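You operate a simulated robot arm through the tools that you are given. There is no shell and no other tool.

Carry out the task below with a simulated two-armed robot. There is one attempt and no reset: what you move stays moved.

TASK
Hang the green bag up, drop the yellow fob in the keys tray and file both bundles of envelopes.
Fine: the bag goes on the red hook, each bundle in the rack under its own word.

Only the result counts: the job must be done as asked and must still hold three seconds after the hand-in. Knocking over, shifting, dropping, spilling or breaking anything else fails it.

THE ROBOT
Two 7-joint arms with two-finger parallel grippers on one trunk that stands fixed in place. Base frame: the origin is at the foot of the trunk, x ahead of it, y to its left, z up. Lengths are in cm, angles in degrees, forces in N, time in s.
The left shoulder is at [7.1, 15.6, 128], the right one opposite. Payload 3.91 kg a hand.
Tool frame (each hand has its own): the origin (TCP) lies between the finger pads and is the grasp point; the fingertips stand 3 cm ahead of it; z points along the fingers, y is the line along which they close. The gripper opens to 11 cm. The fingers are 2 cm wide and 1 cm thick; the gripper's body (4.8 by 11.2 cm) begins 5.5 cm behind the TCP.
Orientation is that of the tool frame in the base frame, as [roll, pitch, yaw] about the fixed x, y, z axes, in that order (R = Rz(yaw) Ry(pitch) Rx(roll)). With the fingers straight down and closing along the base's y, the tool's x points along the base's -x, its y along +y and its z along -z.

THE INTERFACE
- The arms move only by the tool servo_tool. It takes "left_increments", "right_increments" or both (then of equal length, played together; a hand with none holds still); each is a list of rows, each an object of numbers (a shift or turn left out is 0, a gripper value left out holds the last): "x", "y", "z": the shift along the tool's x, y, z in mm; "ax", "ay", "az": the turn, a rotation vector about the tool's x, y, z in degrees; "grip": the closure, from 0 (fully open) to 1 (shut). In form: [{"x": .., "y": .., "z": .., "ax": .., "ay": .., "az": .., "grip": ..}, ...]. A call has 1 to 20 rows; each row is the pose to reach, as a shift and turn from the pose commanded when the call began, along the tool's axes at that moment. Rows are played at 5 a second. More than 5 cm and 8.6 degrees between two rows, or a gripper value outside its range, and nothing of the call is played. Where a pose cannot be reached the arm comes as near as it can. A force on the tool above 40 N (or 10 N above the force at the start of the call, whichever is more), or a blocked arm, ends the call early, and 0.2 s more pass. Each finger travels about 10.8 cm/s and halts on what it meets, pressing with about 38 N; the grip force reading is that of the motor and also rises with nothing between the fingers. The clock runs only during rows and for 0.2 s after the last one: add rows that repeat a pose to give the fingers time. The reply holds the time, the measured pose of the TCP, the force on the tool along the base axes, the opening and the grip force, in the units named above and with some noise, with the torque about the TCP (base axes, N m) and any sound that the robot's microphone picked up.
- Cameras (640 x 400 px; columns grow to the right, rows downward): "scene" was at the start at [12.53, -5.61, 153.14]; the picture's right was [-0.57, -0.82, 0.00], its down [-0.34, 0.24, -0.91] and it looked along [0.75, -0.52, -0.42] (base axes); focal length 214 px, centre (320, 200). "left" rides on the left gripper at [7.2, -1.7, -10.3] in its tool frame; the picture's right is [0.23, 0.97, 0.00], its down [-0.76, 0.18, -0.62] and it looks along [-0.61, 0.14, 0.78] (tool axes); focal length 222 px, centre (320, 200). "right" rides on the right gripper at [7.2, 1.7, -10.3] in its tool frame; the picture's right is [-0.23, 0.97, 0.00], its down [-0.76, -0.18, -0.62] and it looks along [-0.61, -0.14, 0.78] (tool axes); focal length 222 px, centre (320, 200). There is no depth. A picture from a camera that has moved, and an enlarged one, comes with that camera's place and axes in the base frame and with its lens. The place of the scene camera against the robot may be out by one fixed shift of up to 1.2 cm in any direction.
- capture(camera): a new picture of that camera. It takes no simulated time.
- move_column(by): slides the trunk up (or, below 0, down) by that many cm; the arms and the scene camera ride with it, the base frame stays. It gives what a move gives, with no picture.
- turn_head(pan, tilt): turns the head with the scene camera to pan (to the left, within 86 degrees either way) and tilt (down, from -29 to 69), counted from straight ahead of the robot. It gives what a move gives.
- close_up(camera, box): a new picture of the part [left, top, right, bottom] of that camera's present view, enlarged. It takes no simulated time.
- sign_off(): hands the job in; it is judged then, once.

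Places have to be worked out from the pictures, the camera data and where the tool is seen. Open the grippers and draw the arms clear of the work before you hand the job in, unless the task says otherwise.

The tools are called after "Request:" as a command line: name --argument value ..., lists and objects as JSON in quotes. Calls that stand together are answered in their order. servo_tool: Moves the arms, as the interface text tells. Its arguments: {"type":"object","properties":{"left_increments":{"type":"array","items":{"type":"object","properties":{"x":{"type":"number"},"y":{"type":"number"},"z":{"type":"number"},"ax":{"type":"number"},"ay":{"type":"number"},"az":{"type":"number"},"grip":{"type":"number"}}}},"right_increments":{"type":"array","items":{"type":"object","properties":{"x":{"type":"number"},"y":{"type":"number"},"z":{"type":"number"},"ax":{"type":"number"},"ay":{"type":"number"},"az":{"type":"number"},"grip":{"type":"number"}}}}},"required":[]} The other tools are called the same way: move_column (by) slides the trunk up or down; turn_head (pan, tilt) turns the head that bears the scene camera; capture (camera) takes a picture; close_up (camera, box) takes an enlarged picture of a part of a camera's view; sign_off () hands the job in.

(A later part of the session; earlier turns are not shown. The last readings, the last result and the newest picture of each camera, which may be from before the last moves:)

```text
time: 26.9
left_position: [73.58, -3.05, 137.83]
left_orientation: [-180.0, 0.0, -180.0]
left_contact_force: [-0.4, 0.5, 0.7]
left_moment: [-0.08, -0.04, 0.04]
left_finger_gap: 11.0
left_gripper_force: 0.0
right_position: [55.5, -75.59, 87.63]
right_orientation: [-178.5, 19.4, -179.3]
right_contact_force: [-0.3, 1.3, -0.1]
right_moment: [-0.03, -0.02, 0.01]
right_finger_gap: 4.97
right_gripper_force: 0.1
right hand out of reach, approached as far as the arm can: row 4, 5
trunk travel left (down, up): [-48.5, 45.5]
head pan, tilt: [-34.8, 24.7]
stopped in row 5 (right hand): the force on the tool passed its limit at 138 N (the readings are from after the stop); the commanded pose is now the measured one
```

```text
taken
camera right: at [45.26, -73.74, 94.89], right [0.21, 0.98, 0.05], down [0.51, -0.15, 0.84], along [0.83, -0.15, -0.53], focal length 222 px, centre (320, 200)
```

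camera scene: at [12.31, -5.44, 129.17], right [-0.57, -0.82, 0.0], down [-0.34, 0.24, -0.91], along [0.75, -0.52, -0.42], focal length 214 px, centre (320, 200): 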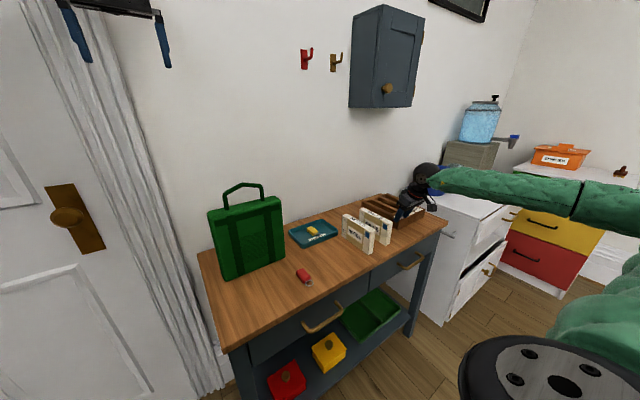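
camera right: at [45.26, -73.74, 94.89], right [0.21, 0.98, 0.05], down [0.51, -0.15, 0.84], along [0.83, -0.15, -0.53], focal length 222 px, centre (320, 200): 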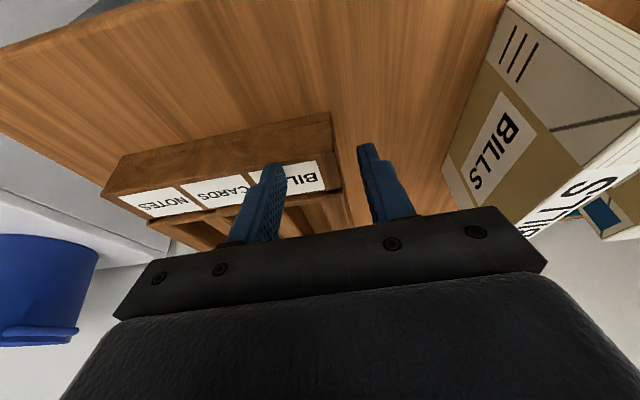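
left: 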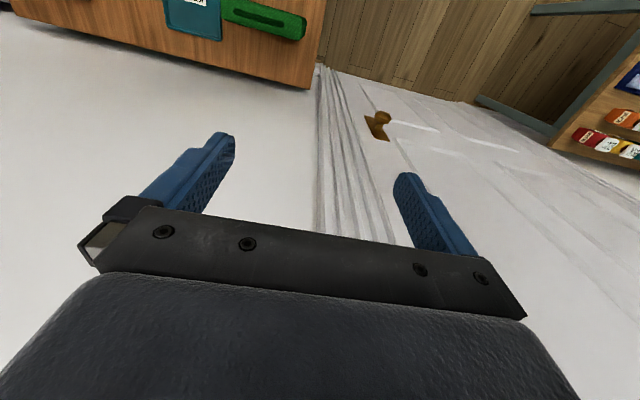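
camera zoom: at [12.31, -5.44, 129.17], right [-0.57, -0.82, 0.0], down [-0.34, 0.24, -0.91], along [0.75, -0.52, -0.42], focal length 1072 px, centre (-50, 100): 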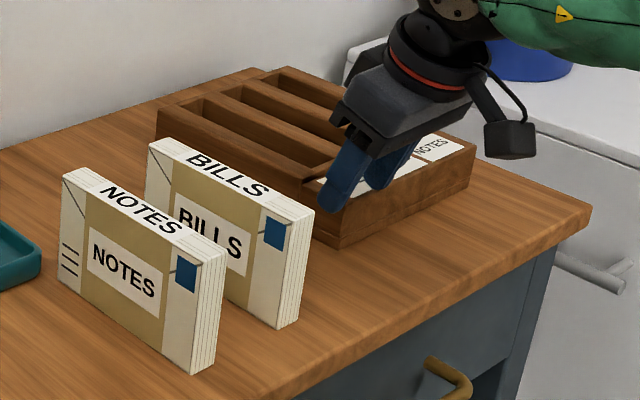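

The finger tip rests on the label board. I'll back straight out along the tool axis, then compare the rack's place with the earlier measurements.

Request:
servo_tool --right_increments '[{"z": -20}, {"z": -50}, {"z": -90}, {"z": -130}, {"z": -170}, {"z": -170}]'

Request:
capture --camera "right"

Request:
close_up --camera "scene" --box '[330, 180, 458, 260]'

```text
time: 28.3
left_position: [74.03, -3.43, 137.5]
left_orientation: [179.9, -0.1, 179.9]
left_contact_force: [0.3, 0.4, 0.1]
left_moment: [-0.05, 0.01, -0.02]
left_finger_gap: 11.02
left_gripper_force: 0.1
right_position: [49.87, -75.0, 103.31]
right_orientation: [-178.6, 19.3, -179.7]
right_contact_force: [1.1, 1.4, -0.3]
right_moment: [-0.01, 0.0, 0.01]
right_finger_gap: 4.96
right_gripper_force: 0.0
right hand out of reach, approached as far as the arm can: row 3, 4
trunk travel left (down, up): [-48.5, 45.5]
head pan, tilt: [-34.8, 24.7]
```

```text
taken
camera right: at [39.64, -73.08, 110.64], right [0.22, 0.97, 0.05], down [0.51, -0.16, 0.84], along [0.83, -0.16, -0.53], focal length 222 px, centre (320, 200)
```

right: 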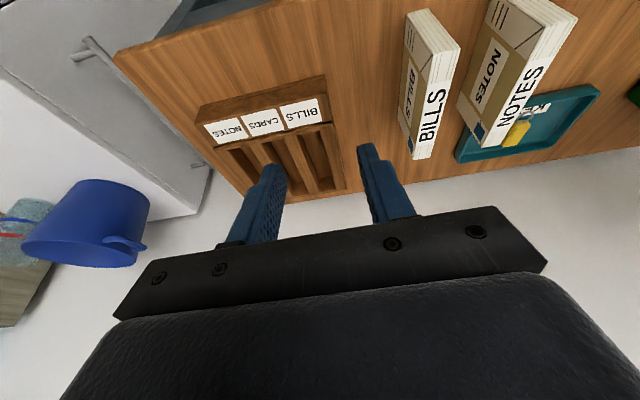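

```text
5.00 times, centred on (394, 220) of scene
camera zoom: at [12.55, -5.6, 129.14], right [-0.57, -0.82, 0.0], down [-0.34, 0.24, -0.91], along [0.75, -0.52, -0.42], focal length 1072 px, centre (-50, 100)
```

zoom: 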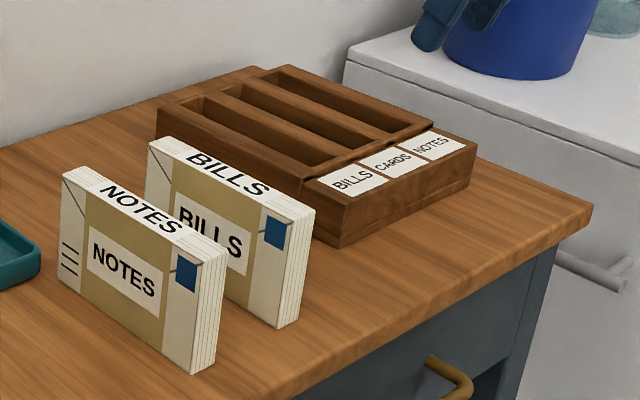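

The rack looks in place, but tilted poses at that side hit joint limits, so I must test reach only at height. I'll raise the trunk back, return the hand to vertical, and re-measure the rack.

Request:
move_column --by 24

Request:
servo_tool --right_increments '[{"ay": 8, "ax": 0}, {"ay": 16}, {"ay": 19.3, "x": 20}, {"ay": 19.3, "x": 40}, {"ay": 19.3, "x": 40}]'

```text
time: 30.8
left_position: [73.95, -3.43, 161.53]
left_orientation: [179.8, -0.1, 179.8]
left_contact_force: [0.7, -0.3, 0.3]
left_moment: [0.03, -0.04, 0.05]
left_finger_gap: 11.02
left_gripper_force: 0.1
right_position: [49.89, -75.02, 127.23]
right_orientation: [-178.7, 19.3, -179.8]
right_contact_force: [0.8, -0.1, -0.1]
right_moment: [0.01, 0.03, 0.0]
right_finger_gap: 4.94
right_gripper_force: 0.1
trunk travel left (down, up): [-72.5, 21.5]
head pan, tilt: [-34.8, 24.7]
```

```text
time: 32.0
left_position: [74.15, -3.42, 161.49]
left_orientation: [179.9, -0.1, 180.0]
left_contact_force: [-0.1, 0.2, -1.3]
left_moment: [0.04, 0.02, 0.01]
left_finger_gap: 11.03
left_gripper_force: 0.0
right_position: [46.15, -75.01, 125.9]
right_orientation: [-178.7, -0.1, 179.7]
right_contact_force: [-0.5, 0.3, 0.0]
right_moment: [0.01, 0.01, 0.0]
right_finger_gap: 4.96
right_gripper_force: 0.0
trunk travel left (down, up): [-72.5, 21.5]
head pan, tilt: [-34.8, 24.7]
```

Request:
close_up --camera "right" --box '[200, 80, 360, 180]'

Request:
close_up --camera "scene" --box '[332, 235, 420, 290]'

```text
4.00 times, centred on (280, 130) of right
camera zoom: at [38.88, -73.06, 136.27], right [0.23, 0.97, -0.02], down [0.76, -0.17, 0.63], along [0.61, -0.16, -0.78], focal length 888 px, centre (480, 480)
```

zoom: 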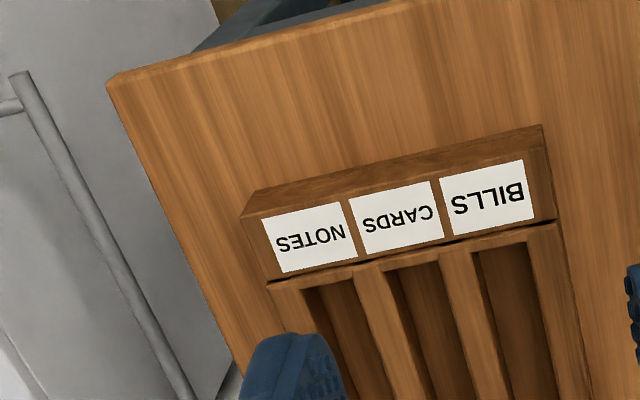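

```text
7.27 times, centred on (376, 262) of scene
camera zoom: at [12.68, -5.64, 153.13], right [-0.57, -0.82, 0.0], down [-0.34, 0.24, -0.91], along [0.75, -0.52, -0.42], focal length 1560 px, centre (-87, -254)
```

zoom: 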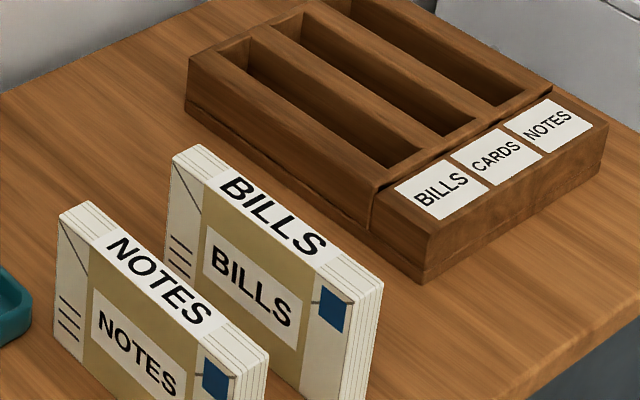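

Comparing the same crop before and after, the rack is unmoved (everything shifts together by camera wobble). I'll raise the trunk 12 cm and do the reach tests high above the desk.

Request:
move_column --by 12

Request:
servo_tool --right_increments '[{"ax": -1.3, "x": -15, "y": -35, "z": 10}, {"ax": -1.3, "x": -35, "y": -70, "z": 20}, {"ax": -1.3, "x": -60, "y": -105, "z": 30}, {"ax": -1.3, "x": -60, "y": -130, "z": 40}, {"ax": -1.3, "x": -60, "y": -130, "z": 80}, {"ax": -1.3, "x": -60, "y": -130, "z": 80}]'

```text
time: 33.5
left_position: [74.02, -3.32, 173.49]
left_orientation: [179.9, -0.1, 180.0]
left_contact_force: [0.3, -0.6, 0.2]
left_moment: [0.02, 0.02, 0.01]
left_finger_gap: 11.0
left_gripper_force: 0.1
right_position: [46.03, -75.01, 138.0]
right_orientation: [-178.7, 0.0, 179.7]
right_contact_force: [-0.4, -0.7, -0.7]
right_moment: [0.0, 0.02, 0.02]
right_finger_gap: 4.95
right_gripper_force: 0.2
trunk travel left (down, up): [-84.5, 9.5]
head pan, tilt: [-34.8, 24.7]
```

```text
time: 34.9
left_position: [74.16, -3.42, 173.37]
left_orientation: [179.9, -0.2, 179.9]
left_contact_force: [-0.6, -0.7, -0.3]
left_moment: [0.03, 0.06, -0.03]
left_finger_gap: 11.01
left_gripper_force: 0.1
right_position: [53.69, -76.64, 130.59]
right_orientation: [-179.8, -0.1, 178.9]
right_contact_force: [0.2, -0.6, -0.2]
right_moment: [0.0, 0.0, -0.02]
right_finger_gap: 4.95
right_gripper_force: 0.0
right hand out of reach, approached as far as the arm can: row 1, 2, 3, 4, 5, 6
trunk travel left (down, up): [-84.5, 9.5]
head pan, tilt: [-34.8, 24.7]
```

The limit seems to be a wrist twist rather than distance. I'll retreat to a comfortable spot and turn the hand 180° about its axis (fingers still close along y), which also puts the camera on the upper side when tilted.

Request:
servo_tool --right_increments '[{"x": 20, "y": 30}, {"x": 40, "y": 65, "az": 8}, {"x": 60, "y": 100, "az": 16}, {"x": 60, "y": 130, "az": 24}, {"x": 60, "y": 130, "az": 32}, {"x": 60, "y": 130, "az": 40}, {"x": 60, "y": 130, "az": 48}, {"x": 60, "y": 130, "az": 56}, {"x": 60, "y": 130, "az": 64}, {"x": 60, "y": 130, "az": 72}, {"x": 60, "y": 130, "az": 80}, {"x": 60, "y": 130, "az": 88}, {"x": 60, "y": 130, "az": 88}]'

```text
time: 37.7
left_position: [73.8, -3.34, 173.47]
left_orientation: [180.0, -0.1, 179.9]
left_contact_force: [0.4, 0.9, -0.1]
left_moment: [-0.03, 0.03, 0.02]
left_finger_gap: 10.98
left_gripper_force: 0.1
right_position: [47.34, -63.88, 131.03]
right_orientation: [180.0, 0.0, 91.6]
right_contact_force: [-0.9, -0.3, -0.9]
right_moment: [0.03, 0.03, -0.01]
right_finger_gap: 4.98
right_gripper_force: 0.1
trunk travel left (down, up): [-84.5, 9.5]
head pan, tilt: [-34.8, 24.7]
```

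Halfway round without trouble; continue to yaw 0.

Request:
servo_tool --right_increments '[{"az": 8}, {"az": 16}, {"az": 24}, {"az": 32}, {"az": 40}, {"az": 48}, {"az": 56}, {"az": 64}, {"az": 72}, {"az": 80}, {"az": 88}, {"az": 91.5}, {"az": 91.5}]'

Request:
capture --camera "scene"

```text
time: 40.5
left_position: [73.9, -3.38, 173.41]
left_orientation: [179.9, -0.1, 179.9]
left_contact_force: [0.4, 0.0, 0.3]
left_moment: [0.03, 0.01, 0.04]
left_finger_gap: 10.96
left_gripper_force: 0.0
right_position: [47.42, -63.8, 131.03]
right_orientation: [180.0, -0.1, 0.2]
right_contact_force: [-0.1, 0.2, -0.2]
right_moment: [0.04, 0.05, 0.02]
right_finger_gap: 4.94
right_gripper_force: 0.1
trunk travel left (down, up): [-84.5, 9.5]
head pan, tilt: [-34.8, 24.7]
```

```text
taken
camera scene: at [12.54, -5.63, 165.14], right [-0.57, -0.82, 0.0], down [-0.34, 0.24, -0.91], along [0.75, -0.52, -0.42], focal length 214 px, centre (320, 200)
```

scene: 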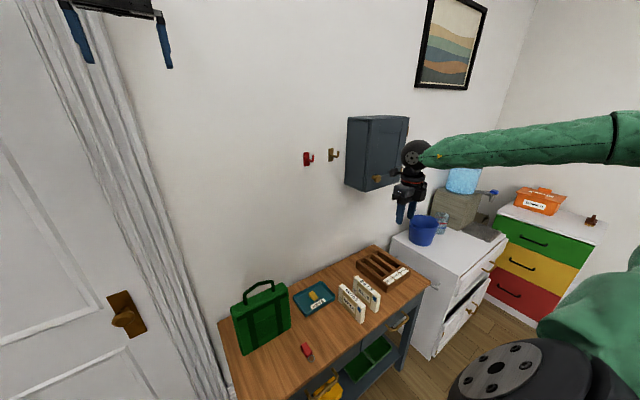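

Yaw 0 is reachable. Now test going outward, still at height: target (56, −85, 128).

Request:
servo_tool --right_increments '[{"x": 10, "y": 30, "z": 5}, {"x": 25, "y": 65, "z": 10}, {"x": 40, "y": 100, "z": 15}, {"x": 55, "y": 135, "z": 20}, {"x": 70, "y": 175, "z": 25}, {"x": 86, "y": 212, "z": 30}, {"x": 86, "y": 212, "z": 30}]'

```text
time: 42.1
left_position: [73.81, -3.3, 173.55]
left_orientation: [179.8, -0.1, 180.0]
left_contact_force: [-0.4, 1.1, 0.3]
left_moment: [-0.02, -0.01, 0.01]
left_finger_gap: 10.99
left_gripper_force: 0.0
right_position: [55.93, -84.98, 128.06]
right_orientation: [179.9, 0.0, 0.2]
right_contact_force: [1.3, 0.1, 0.0]
right_moment: [-0.02, -0.02, 0.02]
right_finger_gap: 4.94
right_gripper_force: 0.1
trunk travel left (down, up): [-84.5, 9.5]
head pan, tilt: [-34.8, 24.7]
```

Reached. Now tilt 45° while moving to (66, −89.5, 124), the high equivalent of the NOTES slot pose.

Request:
servo_tool --right_increments '[{"ay": 8, "x": 10}, {"ay": 16, "x": 25}, {"ay": 24, "x": 45, "y": 5}, {"ay": 32, "x": 65, "y": 15, "z": 10}, {"ay": 40, "x": 80, "y": 30, "z": 20}, {"ay": 45, "x": 95, "y": 40, "z": 35}, {"ay": 45, "x": 100, "y": 45, "z": 40}, {"ay": 45, "x": 100, "y": 45, "z": 40}]'

```text
time: 43.9
left_position: [73.79, -3.33, 173.51]
left_orientation: [179.9, -0.2, 179.8]
left_contact_force: [0.2, 0.1, -0.6]
left_moment: [0.0, -0.04, -0.01]
left_finger_gap: 11.02
left_gripper_force: 0.1
right_position: [66.19, -89.39, 123.99]
right_orientation: [179.9, -45.1, 0.2]
right_contact_force: [-0.2, 0.3, 0.2]
right_moment: [0.05, 0.03, 0.03]
right_finger_gap: 4.95
right_gripper_force: 0.0
trunk travel left (down, up): [-84.5, 9.5]
head pan, tilt: [-34.8, 24.7]
```

Works well with yaw 0 at 45° pitch. Quick check whether it also reaches the slot middle (69, −89.5), plus a look at the hand from the scene camera.

Request:
servo_tool --right_increments '[{"x": 10.6, "z": 10.6}, {"x": 21.2, "z": 21.2}, {"x": 21.2, "z": 21.2}]'

Request:
capture --camera "scene"

Request:
capture --camera "right"

```text
time: 44.7
left_position: [73.81, -3.39, 173.58]
left_orientation: [179.9, -0.1, 180.0]
left_contact_force: [-0.5, -0.3, 0.8]
left_moment: [0.02, 0.0, 0.0]
left_finger_gap: 11.01
left_gripper_force: 0.0
right_position: [69.08, -89.27, 124.01]
right_orientation: [179.9, -45.1, 0.3]
right_contact_force: [-0.7, -0.3, -0.5]
right_moment: [0.01, 0.0, 0.0]
right_finger_gap: 4.95
right_gripper_force: 0.1
trunk travel left (down, up): [-84.5, 9.5]
head pan, tilt: [-34.8, 24.7]
```

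```text
taken
camera scene: at [12.46, -5.6, 165.15], right [-0.57, -0.82, 0.0], down [-0.34, 0.24, -0.91], along [0.75, -0.52, -0.42], focal length 214 px, centre (320, 200)
```

scene: 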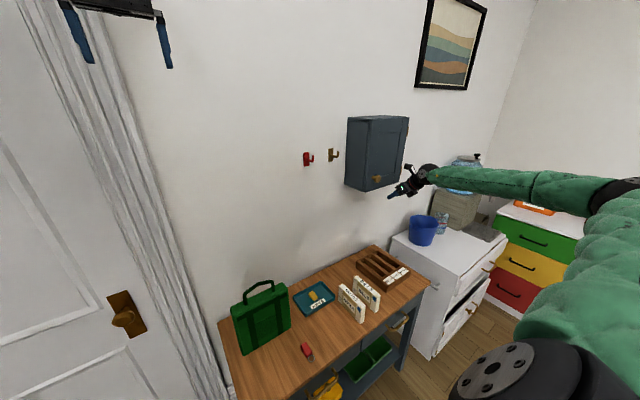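

```text
taken
camera right: at [67.11, -91.0, 136.42], right [-0.16, -0.97, -0.16], down [-0.98, 0.17, -0.1], along [0.12, 0.14, -0.98], focal length 222 px, centre (320, 200)
```

right: 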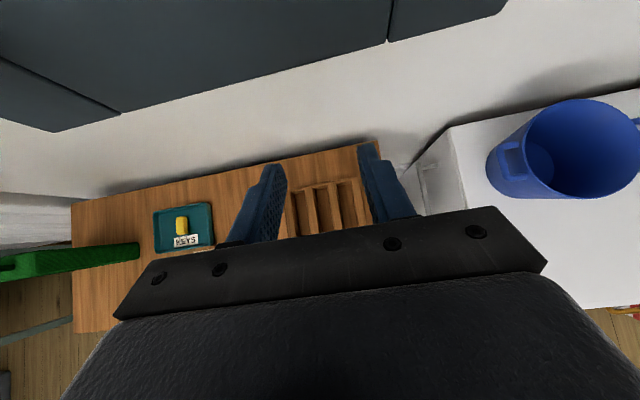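

The slot middle is reachable at 45° pitch. Now back out and over to above the NOTES bundle at (59.1, −54), staying high, then lower the trunk.

Request:
servo_tool --right_increments '[{"z": -45}, {"z": -90}, {"z": -135}, {"z": -170}, {"z": -170, "y": -45, "x": 5}, {"z": -170, "y": -90, "x": 10}, {"z": -170, "y": -135, "x": 14}, {"z": -170, "y": -180, "x": 18}, {"z": -170, "y": -225, "x": 21}, {"z": -170, "y": -270, "x": 24}, {"z": -170, "y": -315, "x": 26}, {"z": -170, "y": -353, "x": 28}, {"z": -170, "y": -353, "x": 28}]'

Request:
move_column --by -34

Request:
capture --camera "right"

Request:
capture --camera "scene"

```text
time: 47.5
left_position: [73.83, -3.52, 173.57]
left_orientation: [179.8, -0.1, 179.8]
left_contact_force: [-0.4, 0.5, 0.0]
left_moment: [0.04, -0.01, 0.01]
left_finger_gap: 10.99
left_gripper_force: 0.0
right_position: [58.82, -54.41, 138.04]
right_orientation: [-179.9, -44.9, 0.1]
right_contact_force: [-0.1, 0.6, 0.1]
right_moment: [0.01, -0.03, -0.01]
right_finger_gap: 4.97
right_gripper_force: 0.2
trunk travel left (down, up): [-84.5, 9.5]
head pan, tilt: [-34.8, 24.7]
```

```text
time: 50.8
left_position: [73.88, -3.38, 139.57]
left_orientation: [180.0, -0.1, 179.9]
left_contact_force: [-0.2, 0.4, -0.5]
left_moment: [-0.03, 0.01, 0.0]
left_finger_gap: 11.03
left_gripper_force: 0.1
right_position: [58.93, -54.37, 104.1]
right_orientation: [179.9, -45.1, 0.1]
right_contact_force: [0.8, 0.1, -0.4]
right_moment: [-0.04, 0.01, 0.02]
right_finger_gap: 4.91
right_gripper_force: 0.1
trunk travel left (down, up): [-50.5, 43.5]
head pan, tilt: [-34.8, 24.7]
```

```text
taken
camera right: at [56.76, -56.14, 116.58], right [-0.16, -0.97, -0.16], down [-0.98, 0.17, -0.1], along [0.12, 0.14, -0.98], focal length 222 px, centre (320, 200)
```

right: 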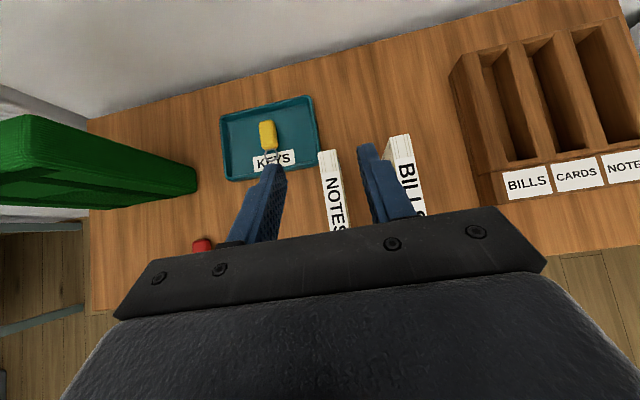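

```text
taken
camera scene: at [12.51, -5.59, 131.15], right [-0.57, -0.82, 0.0], down [-0.34, 0.24, -0.91], along [0.75, -0.52, -0.42], focal length 214 px, centre (320, 200)
```

scene: 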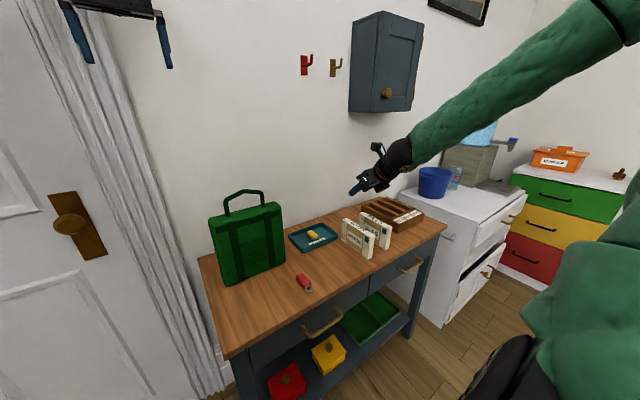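

I now have a near straight-down view. I'll zoom on the bundles and rack to pin down bundle ends and slot ends in the same view.

Request:
close_up --camera "right" --box '[290, 120, 450, 220]'

Request:
close_up --camera "right" --box '[440, 20, 640, 145]'

Request:
close_up --camera "right" --box '[440, 90, 640, 215]'

```text
4.00 times, centred on (370, 170) of right
camera zoom: at [56.76, -56.14, 116.58], right [-0.16, -0.97, -0.16], down [-0.98, 0.17, -0.1], along [0.12, 0.14, -0.98], focal length 888 px, centre (120, 320)
```

zoom: 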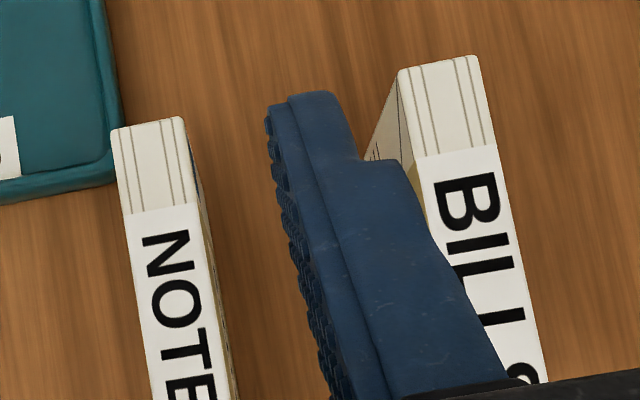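

```text
3.20 times, centred on (540, 82) of right
camera zoom: at [56.76, -56.14, 116.58], right [-0.16, -0.97, -0.16], down [-0.98, 0.17, -0.1], along [0.12, 0.14, -0.98], focal length 711 px, centre (-384, 576)
```

zoom: 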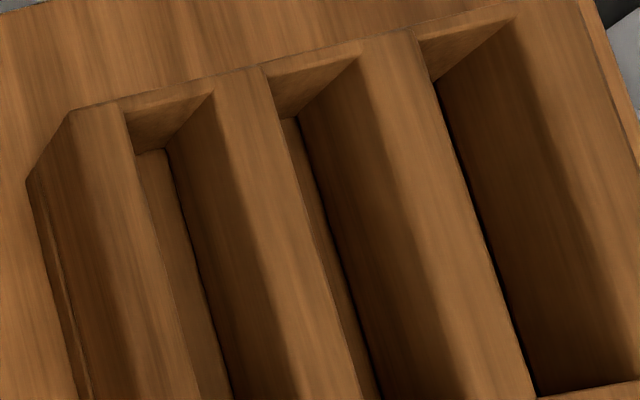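

```text
3.20 times, centred on (540, 152) of right
camera zoom: at [56.76, -56.14, 116.58], right [-0.16, -0.97, -0.16], down [-0.98, 0.17, -0.1], along [0.12, 0.14, -0.98], focal length 711 px, centre (-384, 352)
```

zoom: 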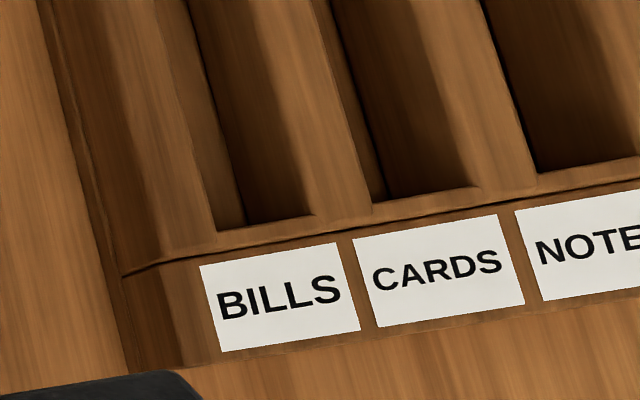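

In this view NOTES spans x 51.9–66.2 (centre 59.0), y −54.05, and the slots span x 61.15–76.5 (centre 68.9), NOTES slot y −89.45, BILLS slot y −78.3. I'll descend straddling the NOTES bundle, stopping 3 cm above grasp height to check.

Request:
servo_tool --right_increments '[{"x": -25, "z": 25, "y": -3}, {"x": -50, "z": 50, "y": -3}, {"x": -75, "z": 75, "y": -3}, {"x": -93, "z": 93, "y": -3}, {"x": -93, "z": 93, "y": -3}]'

Request:
capture --camera "right"

Request:
close_up --camera "scene" --box '[310, 180, 438, 260]'

```text
time: 52.0
left_position: [73.83, -3.32, 139.48]
left_orientation: [180.0, -0.1, 179.9]
left_contact_force: [1.1, 0.4, 0.0]
left_moment: [-0.02, -0.03, 0.01]
left_finger_gap: 11.0
left_gripper_force: 0.1
right_position: [58.89, -54.11, 90.81]
right_orientation: [-179.9, -45.0, 0.4]
right_contact_force: [-0.2, 0.3, 0.8]
right_moment: [0.02, 0.01, -0.01]
right_finger_gap: 4.94
right_gripper_force: 0.0
trunk travel left (down, up): [-50.5, 43.5]
head pan, tilt: [-34.8, 24.7]
```

```text
taken
camera right: at [56.7, -55.78, 103.41], right [-0.16, -0.97, -0.16], down [-0.98, 0.17, -0.1], along [0.12, 0.14, -0.98], focal length 222 px, centre (320, 200)
```

right: 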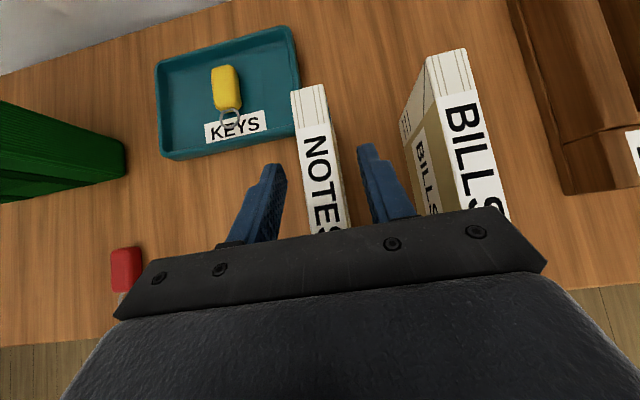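

```text
5.00 times, centred on (374, 220) of scene
camera zoom: at [12.56, -5.59, 131.14], right [-0.57, -0.82, 0.0], down [-0.34, 0.24, -0.91], along [0.75, -0.52, -0.42], focal length 1072 px, centre (50, 100)
```

zoom: 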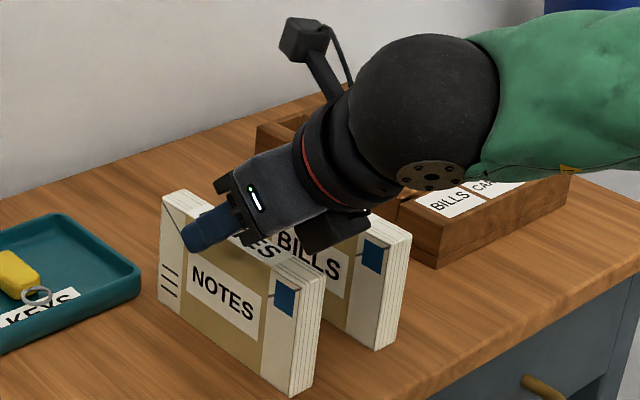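

The bundle is well centred between the fingers and the palm stays clear. Down the last 2.8 cm and close slowly.

Request:
servo_tool --right_increments '[{"x": -7, "z": 7}, {"x": -14, "z": 14}, {"x": -20, "z": 20}, {"x": -20, "z": 20}, {"x": -20, "z": 20, "grip": 0.62}, {"x": -20, "z": 20, "grip": 0.7}, {"x": -20, "z": 20, "grip": 0.76}, {"x": -20, "z": 20, "grip": 0.82}, {"x": -20, "z": 20, "grip": 0.9}, {"x": -20, "z": 20, "grip": 0.9}, {"x": -20, "z": 20, "grip": 0.9}]'

Request:
capture --camera "right"

Request:
close_up --camera "scene" --box '[310, 180, 438, 260]'

```text
time: 54.4
left_position: [73.97, -3.46, 139.43]
left_orientation: [179.9, -0.1, 179.9]
left_contact_force: [-0.1, -0.9, -0.7]
left_moment: [-0.01, -0.02, 0.01]
left_finger_gap: 11.0
left_gripper_force: 0.0
right_position: [58.64, -54.09, 88.13]
right_orientation: [179.9, -45.0, 0.1]
right_contact_force: [0.0, 0.6, 1.4]
right_moment: [-0.03, -0.12, -0.05]
right_finger_gap: 2.38
right_gripper_force: 37.9
trunk travel left (down, up): [-50.5, 43.5]
head pan, tilt: [-34.8, 24.7]
```

```text
taken
camera right: at [56.6, -55.76, 100.64], right [-0.16, -0.97, -0.16], down [-0.98, 0.17, -0.1], along [0.12, 0.14, -0.98], focal length 222 px, centre (320, 200)
```

right: 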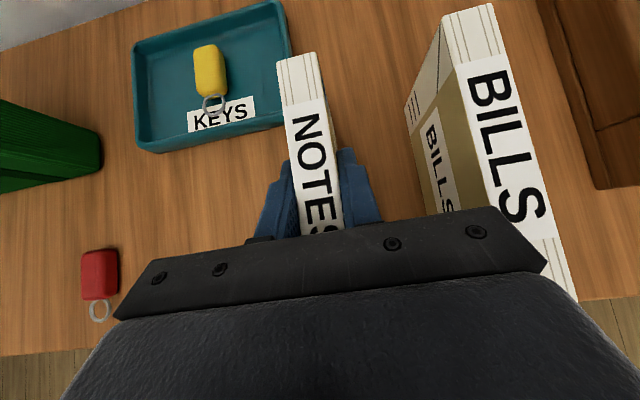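

```text
5.00 times, centred on (374, 220) of scene
camera zoom: at [12.52, -5.6, 131.14], right [-0.57, -0.82, 0.0], down [-0.34, 0.24, -0.91], along [0.75, -0.52, -0.42], focal length 1072 px, centre (50, 100)
```

zoom: 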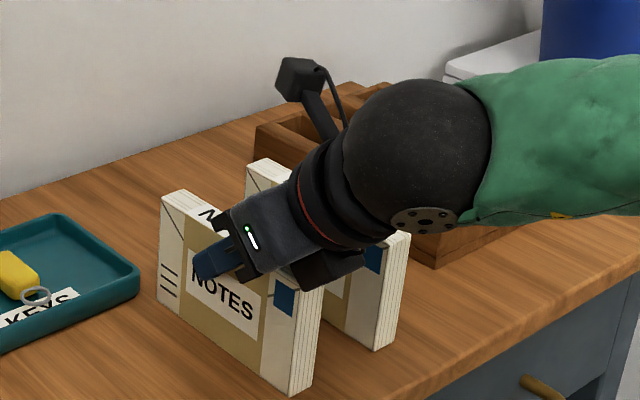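

NOTES is gripped (gap 2.38). I'll lift it straight up 13 cm so its bottom clears the BILLS bundle.

Request:
servo_tool --right_increments '[{"x": 7, "z": -7}, {"x": 21, "z": -21}, {"x": 45, "z": -45}, {"x": 70, "z": -70}, {"x": 92, "z": -92}, {"x": 92, "z": -92}]'

Request:
capture --camera "right"

Request:
close_up --camera "scene" --box '[310, 150, 454, 240]'

```text
time: 55.8
left_position: [73.99, -3.39, 139.49]
left_orientation: [179.8, -0.1, 180.0]
left_contact_force: [0.3, -0.3, -0.7]
left_moment: [0.01, -0.01, -0.03]
left_finger_gap: 10.99
left_gripper_force: 0.1
right_position: [58.85, -54.27, 101.28]
right_orientation: [-179.9, -45.0, 0.2]
right_contact_force: [0.5, -0.3, -1.7]
right_moment: [0.04, -0.02, 0.01]
right_finger_gap: 2.39
right_gripper_force: 37.7
trunk travel left (down, up): [-50.5, 43.5]
head pan, tilt: [-34.8, 24.7]
```

```text
taken
camera right: at [56.68, -55.95, 113.78], right [-0.16, -0.97, -0.16], down [-0.98, 0.17, -0.1], along [0.12, 0.14, -0.98], focal length 222 px, centre (320, 200)
```

right: 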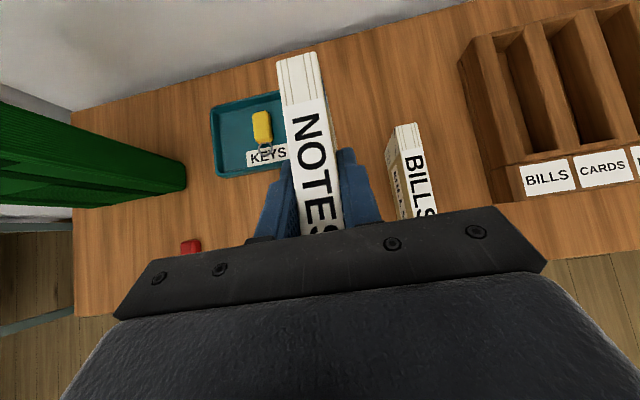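

```text
4.44 times, centred on (382, 195) of scene
camera zoom: at [12.56, -5.63, 131.14], right [-0.57, -0.82, 0.0], down [-0.34, 0.24, -0.91], along [0.75, -0.52, -0.42], focal length 953 px, centre (44, 222)
```

zoom: 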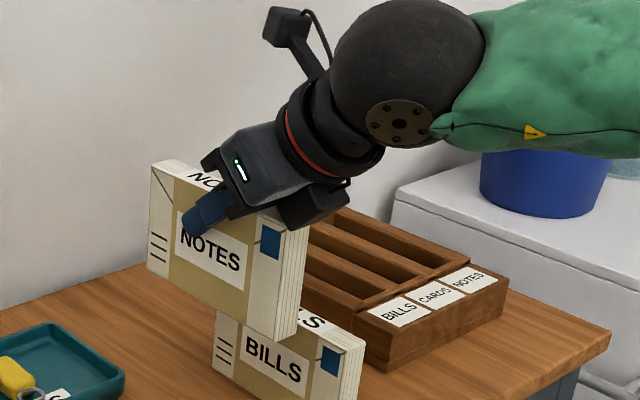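

Held level. Moving sideways 35.2 cm to y −89.5 at this height.

Request:
servo_tool --right_increments '[{"y": 40}, {"y": 84}, {"y": 128}, {"y": 172}, {"y": 216}, {"y": 260}, {"y": 304}, {"y": 340}, {"y": 352}, {"y": 352}, {"y": 352}]'

Request:
capture --camera "right"

```text
time: 58.2
left_position: [73.92, -3.35, 139.55]
left_orientation: [179.9, -0.2, 180.0]
left_contact_force: [1.0, 0.1, -0.2]
left_moment: [0.02, 0.01, -0.02]
left_finger_gap: 10.97
left_gripper_force: 0.1
right_position: [59.06, -89.58, 101.1]
right_orientation: [180.0, -45.0, 0.1]
right_contact_force: [0.5, -0.1, -0.6]
right_moment: [-0.01, 0.0, 0.01]
right_finger_gap: 2.31
right_gripper_force: 37.9
trunk travel left (down, up): [-50.5, 43.5]
head pan, tilt: [-34.8, 24.7]
```

```text
taken
camera right: at [56.89, -91.31, 113.48], right [-0.16, -0.97, -0.16], down [-0.98, 0.17, -0.1], along [0.12, 0.14, -0.98], focal length 222 px, centre (320, 200)
```

right: 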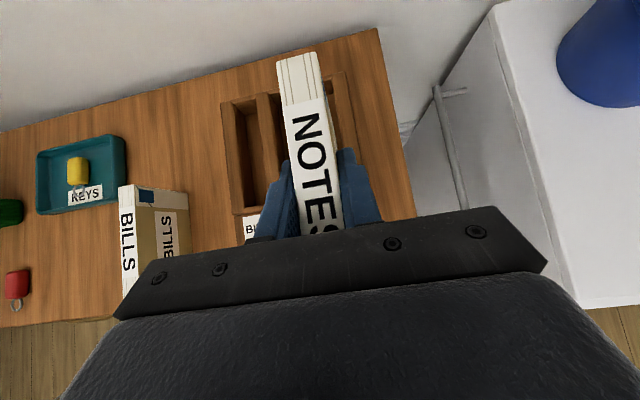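

In line with the NOTES slot. Lower the trunk 4 cm, then push forward 9.7 cm to over the slot.

Request:
move_column --by -4

Request:
servo_tool --right_increments '[{"x": 15, "z": 15}, {"x": 30, "z": 30}, {"x": 45, "z": 45}, {"x": 60, "z": 60}, {"x": 68.6, "z": 68.6}, {"x": 68.6, "z": 68.6}, {"x": 68.6, "z": 68.6}]'

Request:
capture --camera "right"

Request:
close_up --camera "scene" --box '[330, 150, 474, 240]'

```text
time: 59.1
left_position: [74.0, -3.38, 135.62]
left_orientation: [-180.0, -0.1, 179.9]
left_contact_force: [-0.3, -0.7, 1.1]
left_moment: [0.01, -0.03, 0.0]
left_finger_gap: 11.0
left_gripper_force: 0.0
right_position: [59.1, -89.57, 97.05]
right_orientation: [180.0, -45.0, 0.2]
right_contact_force: [0.0, 0.0, -1.3]
right_moment: [0.02, 0.04, -0.01]
right_finger_gap: 2.36
right_gripper_force: 38.1
trunk travel left (down, up): [-46.5, 47.5]
head pan, tilt: [-34.8, 24.7]
```

```text
time: 60.7
left_position: [73.85, -3.31, 135.59]
left_orientation: [179.9, -0.2, 179.9]
left_contact_force: [-0.1, -0.5, 0.5]
left_moment: [-0.01, -0.02, 0.01]
left_finger_gap: 10.99
left_gripper_force: 0.0
right_position: [68.78, -89.63, 97.17]
right_orientation: [179.9, -45.0, 0.1]
right_contact_force: [0.0, 0.6, -1.0]
right_moment: [-0.01, -0.02, 0.01]
right_finger_gap: 2.36
right_gripper_force: 38.1
trunk travel left (down, up): [-46.5, 47.5]
head pan, tilt: [-34.8, 24.7]
```

```text
taken
camera right: at [66.68, -91.29, 109.54], right [-0.16, -0.97, -0.16], down [-0.98, 0.17, -0.1], along [0.12, 0.14, -0.98], focal length 222 px, centre (320, 200)
```

right: 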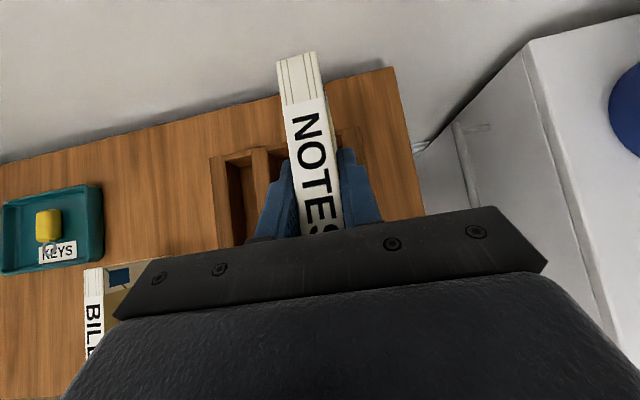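

```text
4.44 times, centred on (402, 195) of scene
camera zoom: at [12.55, -5.63, 127.14], right [-0.57, -0.82, 0.0], down [-0.34, 0.24, -0.91], along [0.75, -0.52, -0.42], focal length 953 px, centre (-44, 222)
```

zoom: 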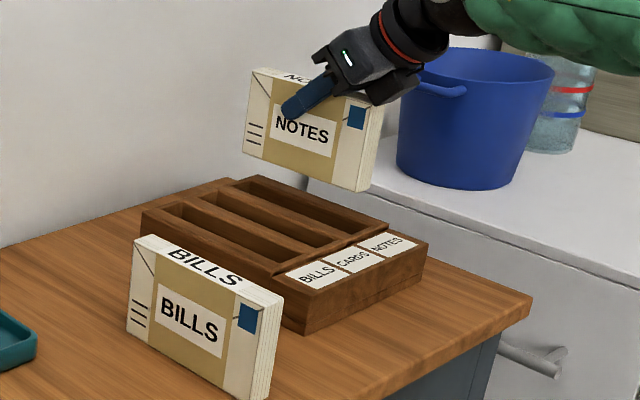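

Over the slot. I'll lower until the bundle's bottom edge is about level with the rack top and look again.

Request:
servo_tool --right_increments '[{"x": -9, "z": 9}, {"x": -18, "z": 18}, {"x": -25, "z": 25}, {"x": -25, "z": 25}]'

Request:
close_up --camera "right" --box '[200, 40, 440, 190]'

Request:
close_up --camera "scene" --box '[350, 160, 446, 220]'

```text
time: 61.7
left_position: [73.93, -3.36, 135.54]
left_orientation: [179.9, 0.0, 179.9]
left_contact_force: [-0.3, 0.6, -0.1]
left_moment: [0.02, -0.01, 0.02]
left_finger_gap: 11.01
left_gripper_force: 0.0
right_position: [68.82, -89.5, 93.69]
right_orientation: [180.0, -44.9, 0.3]
right_contact_force: [0.4, -0.3, -1.6]
right_moment: [-0.01, -0.01, 0.03]
right_finger_gap: 2.34
right_gripper_force: 38.1
trunk travel left (down, up): [-46.5, 47.5]
head pan, tilt: [-34.8, 24.7]
```

```text
2.67 times, centred on (320, 115) of right
camera zoom: at [66.66, -91.2, 106.0], right [-0.16, -0.97, -0.16], down [-0.98, 0.17, -0.1], along [0.12, 0.14, -0.98], focal length 592 px, centre (320, 427)
```

zoom: 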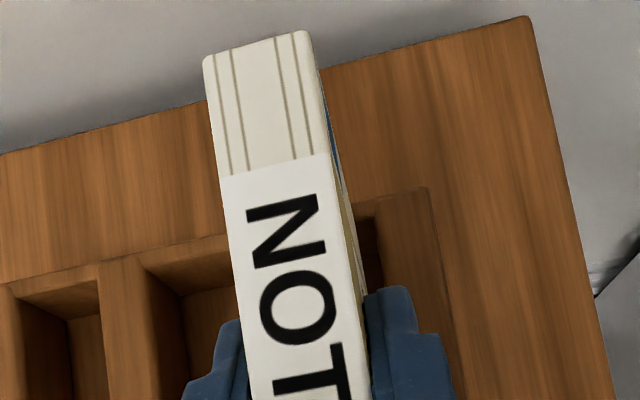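

```text
6.67 times, centred on (398, 190) of scene
camera zoom: at [12.53, -5.62, 127.14], right [-0.57, -0.82, 0.0], down [-0.34, 0.24, -0.91], along [0.75, -0.52, -0.42], focal length 1430 px, centre (-200, 267)
```

zoom: 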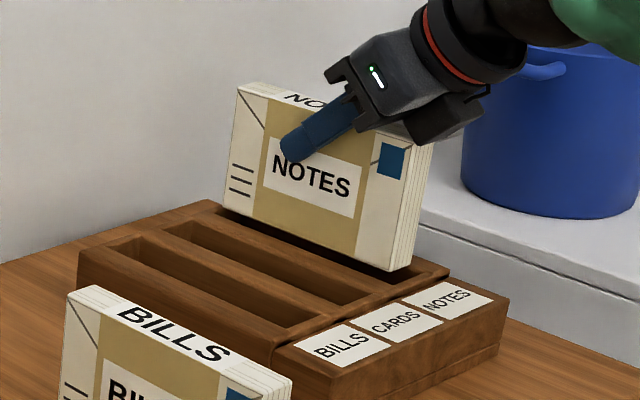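

Sideways clearance is about 8 mm on the right and 3 mm on the left, so I shift 2 mm right and lower into the slot in small steps.

Request:
servo_tool --right_increments '[{"y": 2}, {"y": 2, "x": -3.5, "z": 3.5}, {"y": 2, "x": -7, "z": 7}, {"y": 2, "x": -10.5, "z": 10.5}, {"y": 2, "x": -14, "z": 14}, {"y": 2, "x": -17, "z": 17}, {"y": 2, "x": -17, "z": 17}]'

Request:
close_up --camera "right" --box '[200, 40, 440, 190]'

Request:
close_up --camera "scene" --box '[350, 160, 446, 220]'

```text
time: 63.3
left_position: [73.88, -3.44, 135.51]
left_orientation: [179.8, -0.2, 180.0]
left_contact_force: [0.3, 0.5, -0.3]
left_moment: [-0.01, 0.0, 0.03]
left_finger_gap: 10.98
left_gripper_force: 0.0
right_position: [68.79, -89.88, 91.15]
right_orientation: [179.9, -45.0, 0.3]
right_contact_force: [0.4, -0.1, -0.6]
right_moment: [-0.01, 0.0, 0.01]
right_finger_gap: 2.37
right_gripper_force: 37.9
trunk travel left (down, up): [-46.5, 47.5]
head pan, tilt: [-34.8, 24.7]
```

```text
2.67 times, centred on (320, 115) of right
camera zoom: at [66.64, -91.54, 103.55], right [-0.16, -0.97, -0.16], down [-0.98, 0.17, -0.1], along [0.12, 0.14, -0.98], focal length 592 px, centre (320, 427)
```

zoom: 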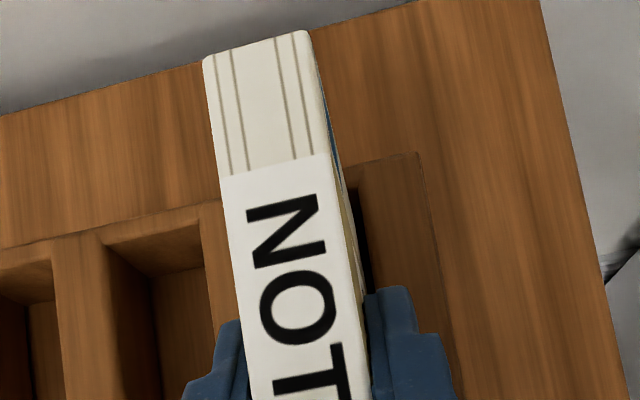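

```text
6.67 times, centred on (398, 190) of scene
camera zoom: at [12.53, -5.62, 127.14], right [-0.57, -0.82, 0.0], down [-0.34, 0.24, -0.91], along [0.75, -0.52, -0.42], focal length 1430 px, centre (-200, 267)
```

zoom: 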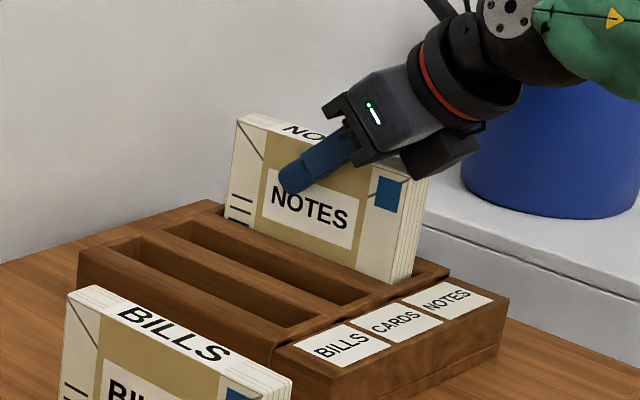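

It is entering the slot freely. Continue down in small steps, watching for floor contact.

Request:
servo_tool --right_increments '[{"x": -2.5, "z": 2.5}, {"x": -5, "z": 5}, {"x": -7.5, "z": 7.5}, {"x": -9, "z": 9}, {"x": -9, "z": 9}]'

Request:
close_up --camera "scene" --box '[350, 160, 446, 220]'

```text
time: 64.5
left_position: [73.91, -3.45, 135.5]
left_orientation: [180.0, 0.0, 179.9]
left_contact_force: [0.2, -0.1, 0.6]
left_moment: [0.01, 0.02, 0.02]
left_finger_gap: 10.99
left_gripper_force: 0.0
right_position: [68.64, -89.94, 89.92]
right_orientation: [-180.0, -45.0, 0.2]
right_contact_force: [-0.1, 0.0, -0.7]
right_moment: [0.0, 0.01, 0.01]
right_finger_gap: 2.36
right_gripper_force: 38.0
trunk travel left (down, up): [-46.5, 47.5]
head pan, tilt: [-34.8, 24.7]
```

```text
6.67 times, centred on (398, 190) of scene
camera zoom: at [12.53, -5.62, 127.14], right [-0.57, -0.82, 0.0], down [-0.34, 0.24, -0.91], along [0.75, -0.52, -0.42], focal length 1430 px, centre (-200, 267)
```

zoom: 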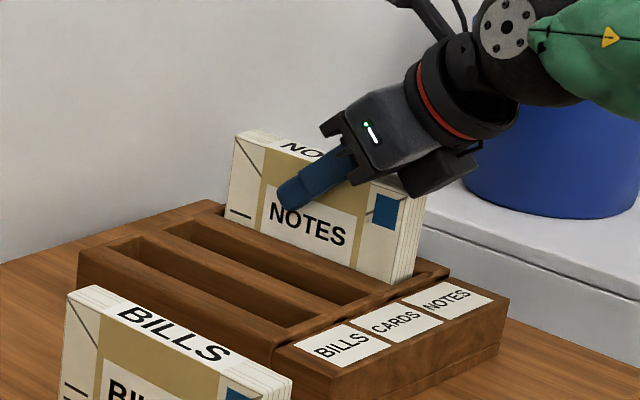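

No contact yet and fingers still 2 cm above the rack; a further centimetre in fine steps.

Request:
servo_tool --right_increments '[{"x": -2, "z": 2}, {"x": -4, "z": 4}, {"x": -6, "z": 6}, {"x": -8, "z": 8}, {"x": -8, "z": 8}]'

Request:
close_up --camera "scene" --box '[350, 160, 446, 220]'

```text
time: 65.7
left_position: [73.79, -3.09, 135.68]
left_orientation: [-179.9, 0.0, 179.8]
left_contact_force: [0.3, 0.2, 0.0]
left_moment: [0.01, -0.01, -0.01]
left_finger_gap: 11.02
left_gripper_force: 0.0
right_position: [68.73, -89.67, 89.35]
right_orientation: [179.8, -45.5, 0.5]
right_contact_force: [5.8, -6.5, 30.0]
right_moment: [-0.24, 0.51, 0.01]
right_finger_gap: 2.37
right_gripper_force: 37.8
trunk travel left (down, up): [-46.5, 47.5]
head pan, tilt: [-34.8, 24.7]
```

```text
6.67 times, centred on (398, 190) of scene
camera zoom: at [12.38, -5.4, 127.2], right [-0.57, -0.82, 0.0], down [-0.34, 0.24, -0.91], along [0.75, -0.52, -0.42], focal length 1430 px, centre (-200, 267)
```

zoom: 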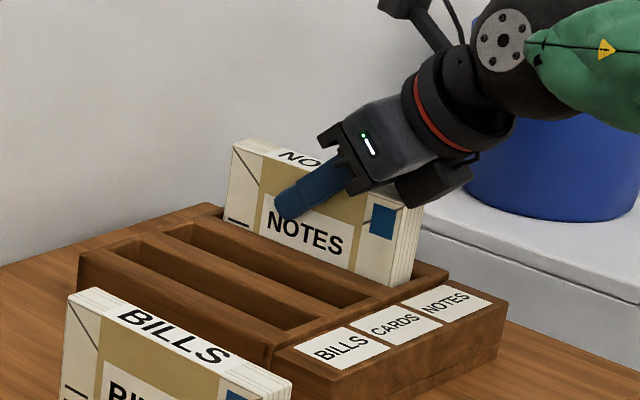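

Floor contact at TCP z≈89.35 (30 N). I'll relieve the pressure by 5 mm of command, then open to about 4.6 cm and retreat up and back.

Request:
servo_tool --right_increments '[{"x": 2, "z": -2}, {"x": 4, "z": -4}, {"x": 4, "z": -4}, {"x": 4, "z": -4, "grip": 0.72}, {"x": 4, "z": -4, "grip": 0.65}, {"x": 4, "z": -4, "grip": 0.58}, {"x": 4, "z": -4, "grip": 0.58}, {"x": 4, "z": -4, "grip": 0.58}]'

Request:
close_up --camera "scene" --box '[350, 160, 446, 220]'

Request:
close_up --camera "right" --box '[200, 40, 440, 190]'

```text
time: 67.5
left_position: [73.91, -3.55, 135.42]
left_orientation: [179.8, -0.1, 179.9]
left_contact_force: [0.9, 0.0, -0.6]
left_moment: [0.04, -0.02, 0.0]
left_finger_gap: 10.98
left_gripper_force: 0.1
right_position: [68.89, -89.78, 89.29]
right_orientation: [-180.0, -45.0, 0.2]
right_contact_force: [0.0, -0.4, 0.2]
right_moment: [-0.06, 0.01, -0.01]
right_finger_gap: 4.6
right_gripper_force: 0.1
trunk travel left (down, up): [-46.5, 47.5]
head pan, tilt: [-34.8, 24.7]
```

```text
6.67 times, centred on (398, 190) of scene
camera zoom: at [12.53, -5.61, 127.14], right [-0.57, -0.82, 0.0], down [-0.34, 0.24, -0.91], along [0.75, -0.52, -0.42], focal length 1430 px, centre (-200, 267)
```

zoom: 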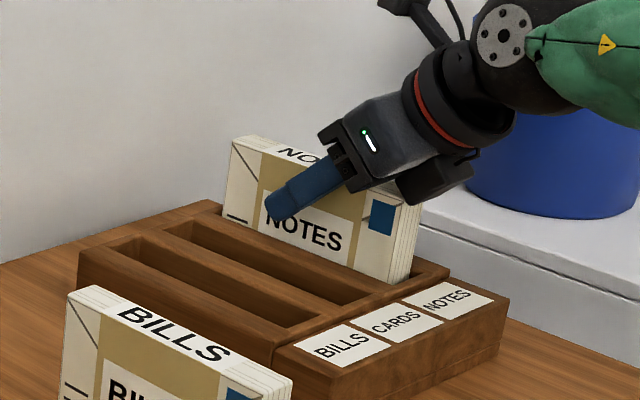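

```text
2.67 times, centred on (320, 115) of right
camera zoom: at [66.63, -91.49, 101.76], right [-0.16, -0.97, -0.16], down [-0.98, 0.17, -0.1], along [0.12, 0.14, -0.98], focal length 592 px, centre (320, 427)
```

zoom: 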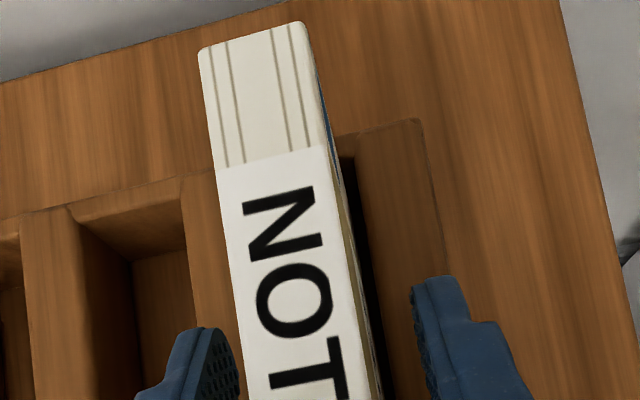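

NOTES stands in its slot, free of both fingers. Lift straight up 9 cm, then travel to above the BILLS bundle.

Request:
servo_tool --right_increments '[{"x": 7, "z": -7}, {"x": 21, "z": -21}, {"x": 42, "z": -42}, {"x": 64, "z": -64}, {"x": 64, "z": -64}, {"x": 40, "z": -88}, {"x": 14, "z": -114, "y": -20}, {"x": 14, "z": -114, "y": -65}, {"x": 14, "z": -114, "y": -110}, {"x": 14, "z": -114, "y": -155}, {"x": 14, "z": -114, "y": -200}, {"x": 14, "z": -114, "y": -245}, {"x": 14, "z": -114, "y": -267}, {"x": 14, "z": -114, "y": -267}, {"x": 14, "z": -114, "y": -267}]'

Request:
capture --camera "right"

Request:
close_up --camera "scene" --box '[330, 150, 458, 230]'

```text
time: 70.7
left_position: [73.95, -3.34, 135.53]
left_orientation: [179.8, -0.1, 179.9]
left_contact_force: [0.1, -0.4, -0.2]
left_moment: [0.01, 0.02, -0.01]
left_finger_gap: 11.0
left_gripper_force: 0.0
right_position: [61.66, -63.18, 98.32]
right_orientation: [180.0, -44.9, 0.3]
right_contact_force: [0.1, 1.0, 0.3]
right_moment: [-0.01, 0.0, -0.01]
right_finger_gap: 4.62
right_gripper_force: 0.0
trunk travel left (down, up): [-46.5, 47.5]
head pan, tilt: [-34.8, 24.7]
```

```text
taken
camera right: at [59.58, -64.85, 110.8], right [-0.16, -0.97, -0.16], down [-0.98, 0.17, -0.1], along [0.12, 0.14, -0.98], focal length 222 px, centre (320, 200)
```

right: 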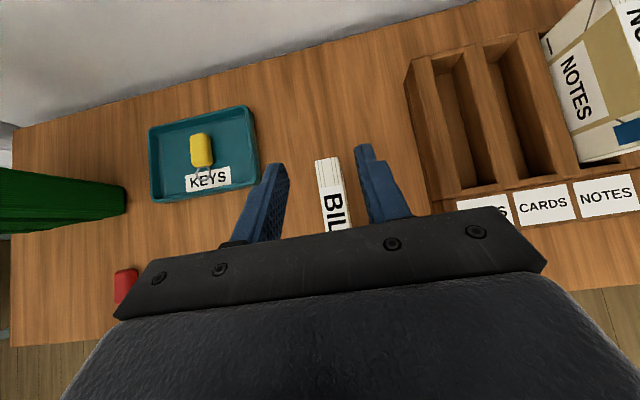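

```text
5.00 times, centred on (394, 190) of scene
camera zoom: at [12.55, -5.55, 127.14], right [-0.57, -0.82, 0.0], down [-0.34, 0.24, -0.91], along [0.75, -0.52, -0.42], focal length 1072 px, centre (-50, 250)
```

zoom: 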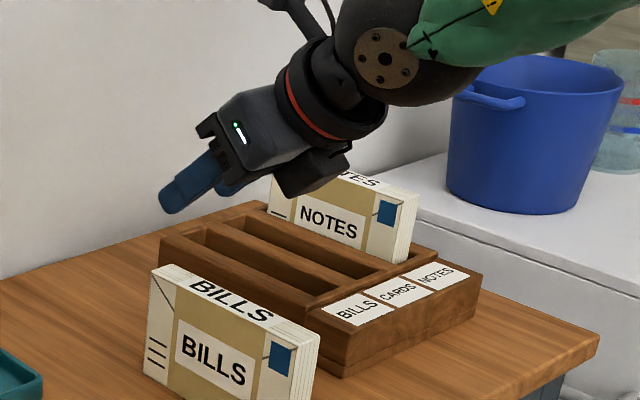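

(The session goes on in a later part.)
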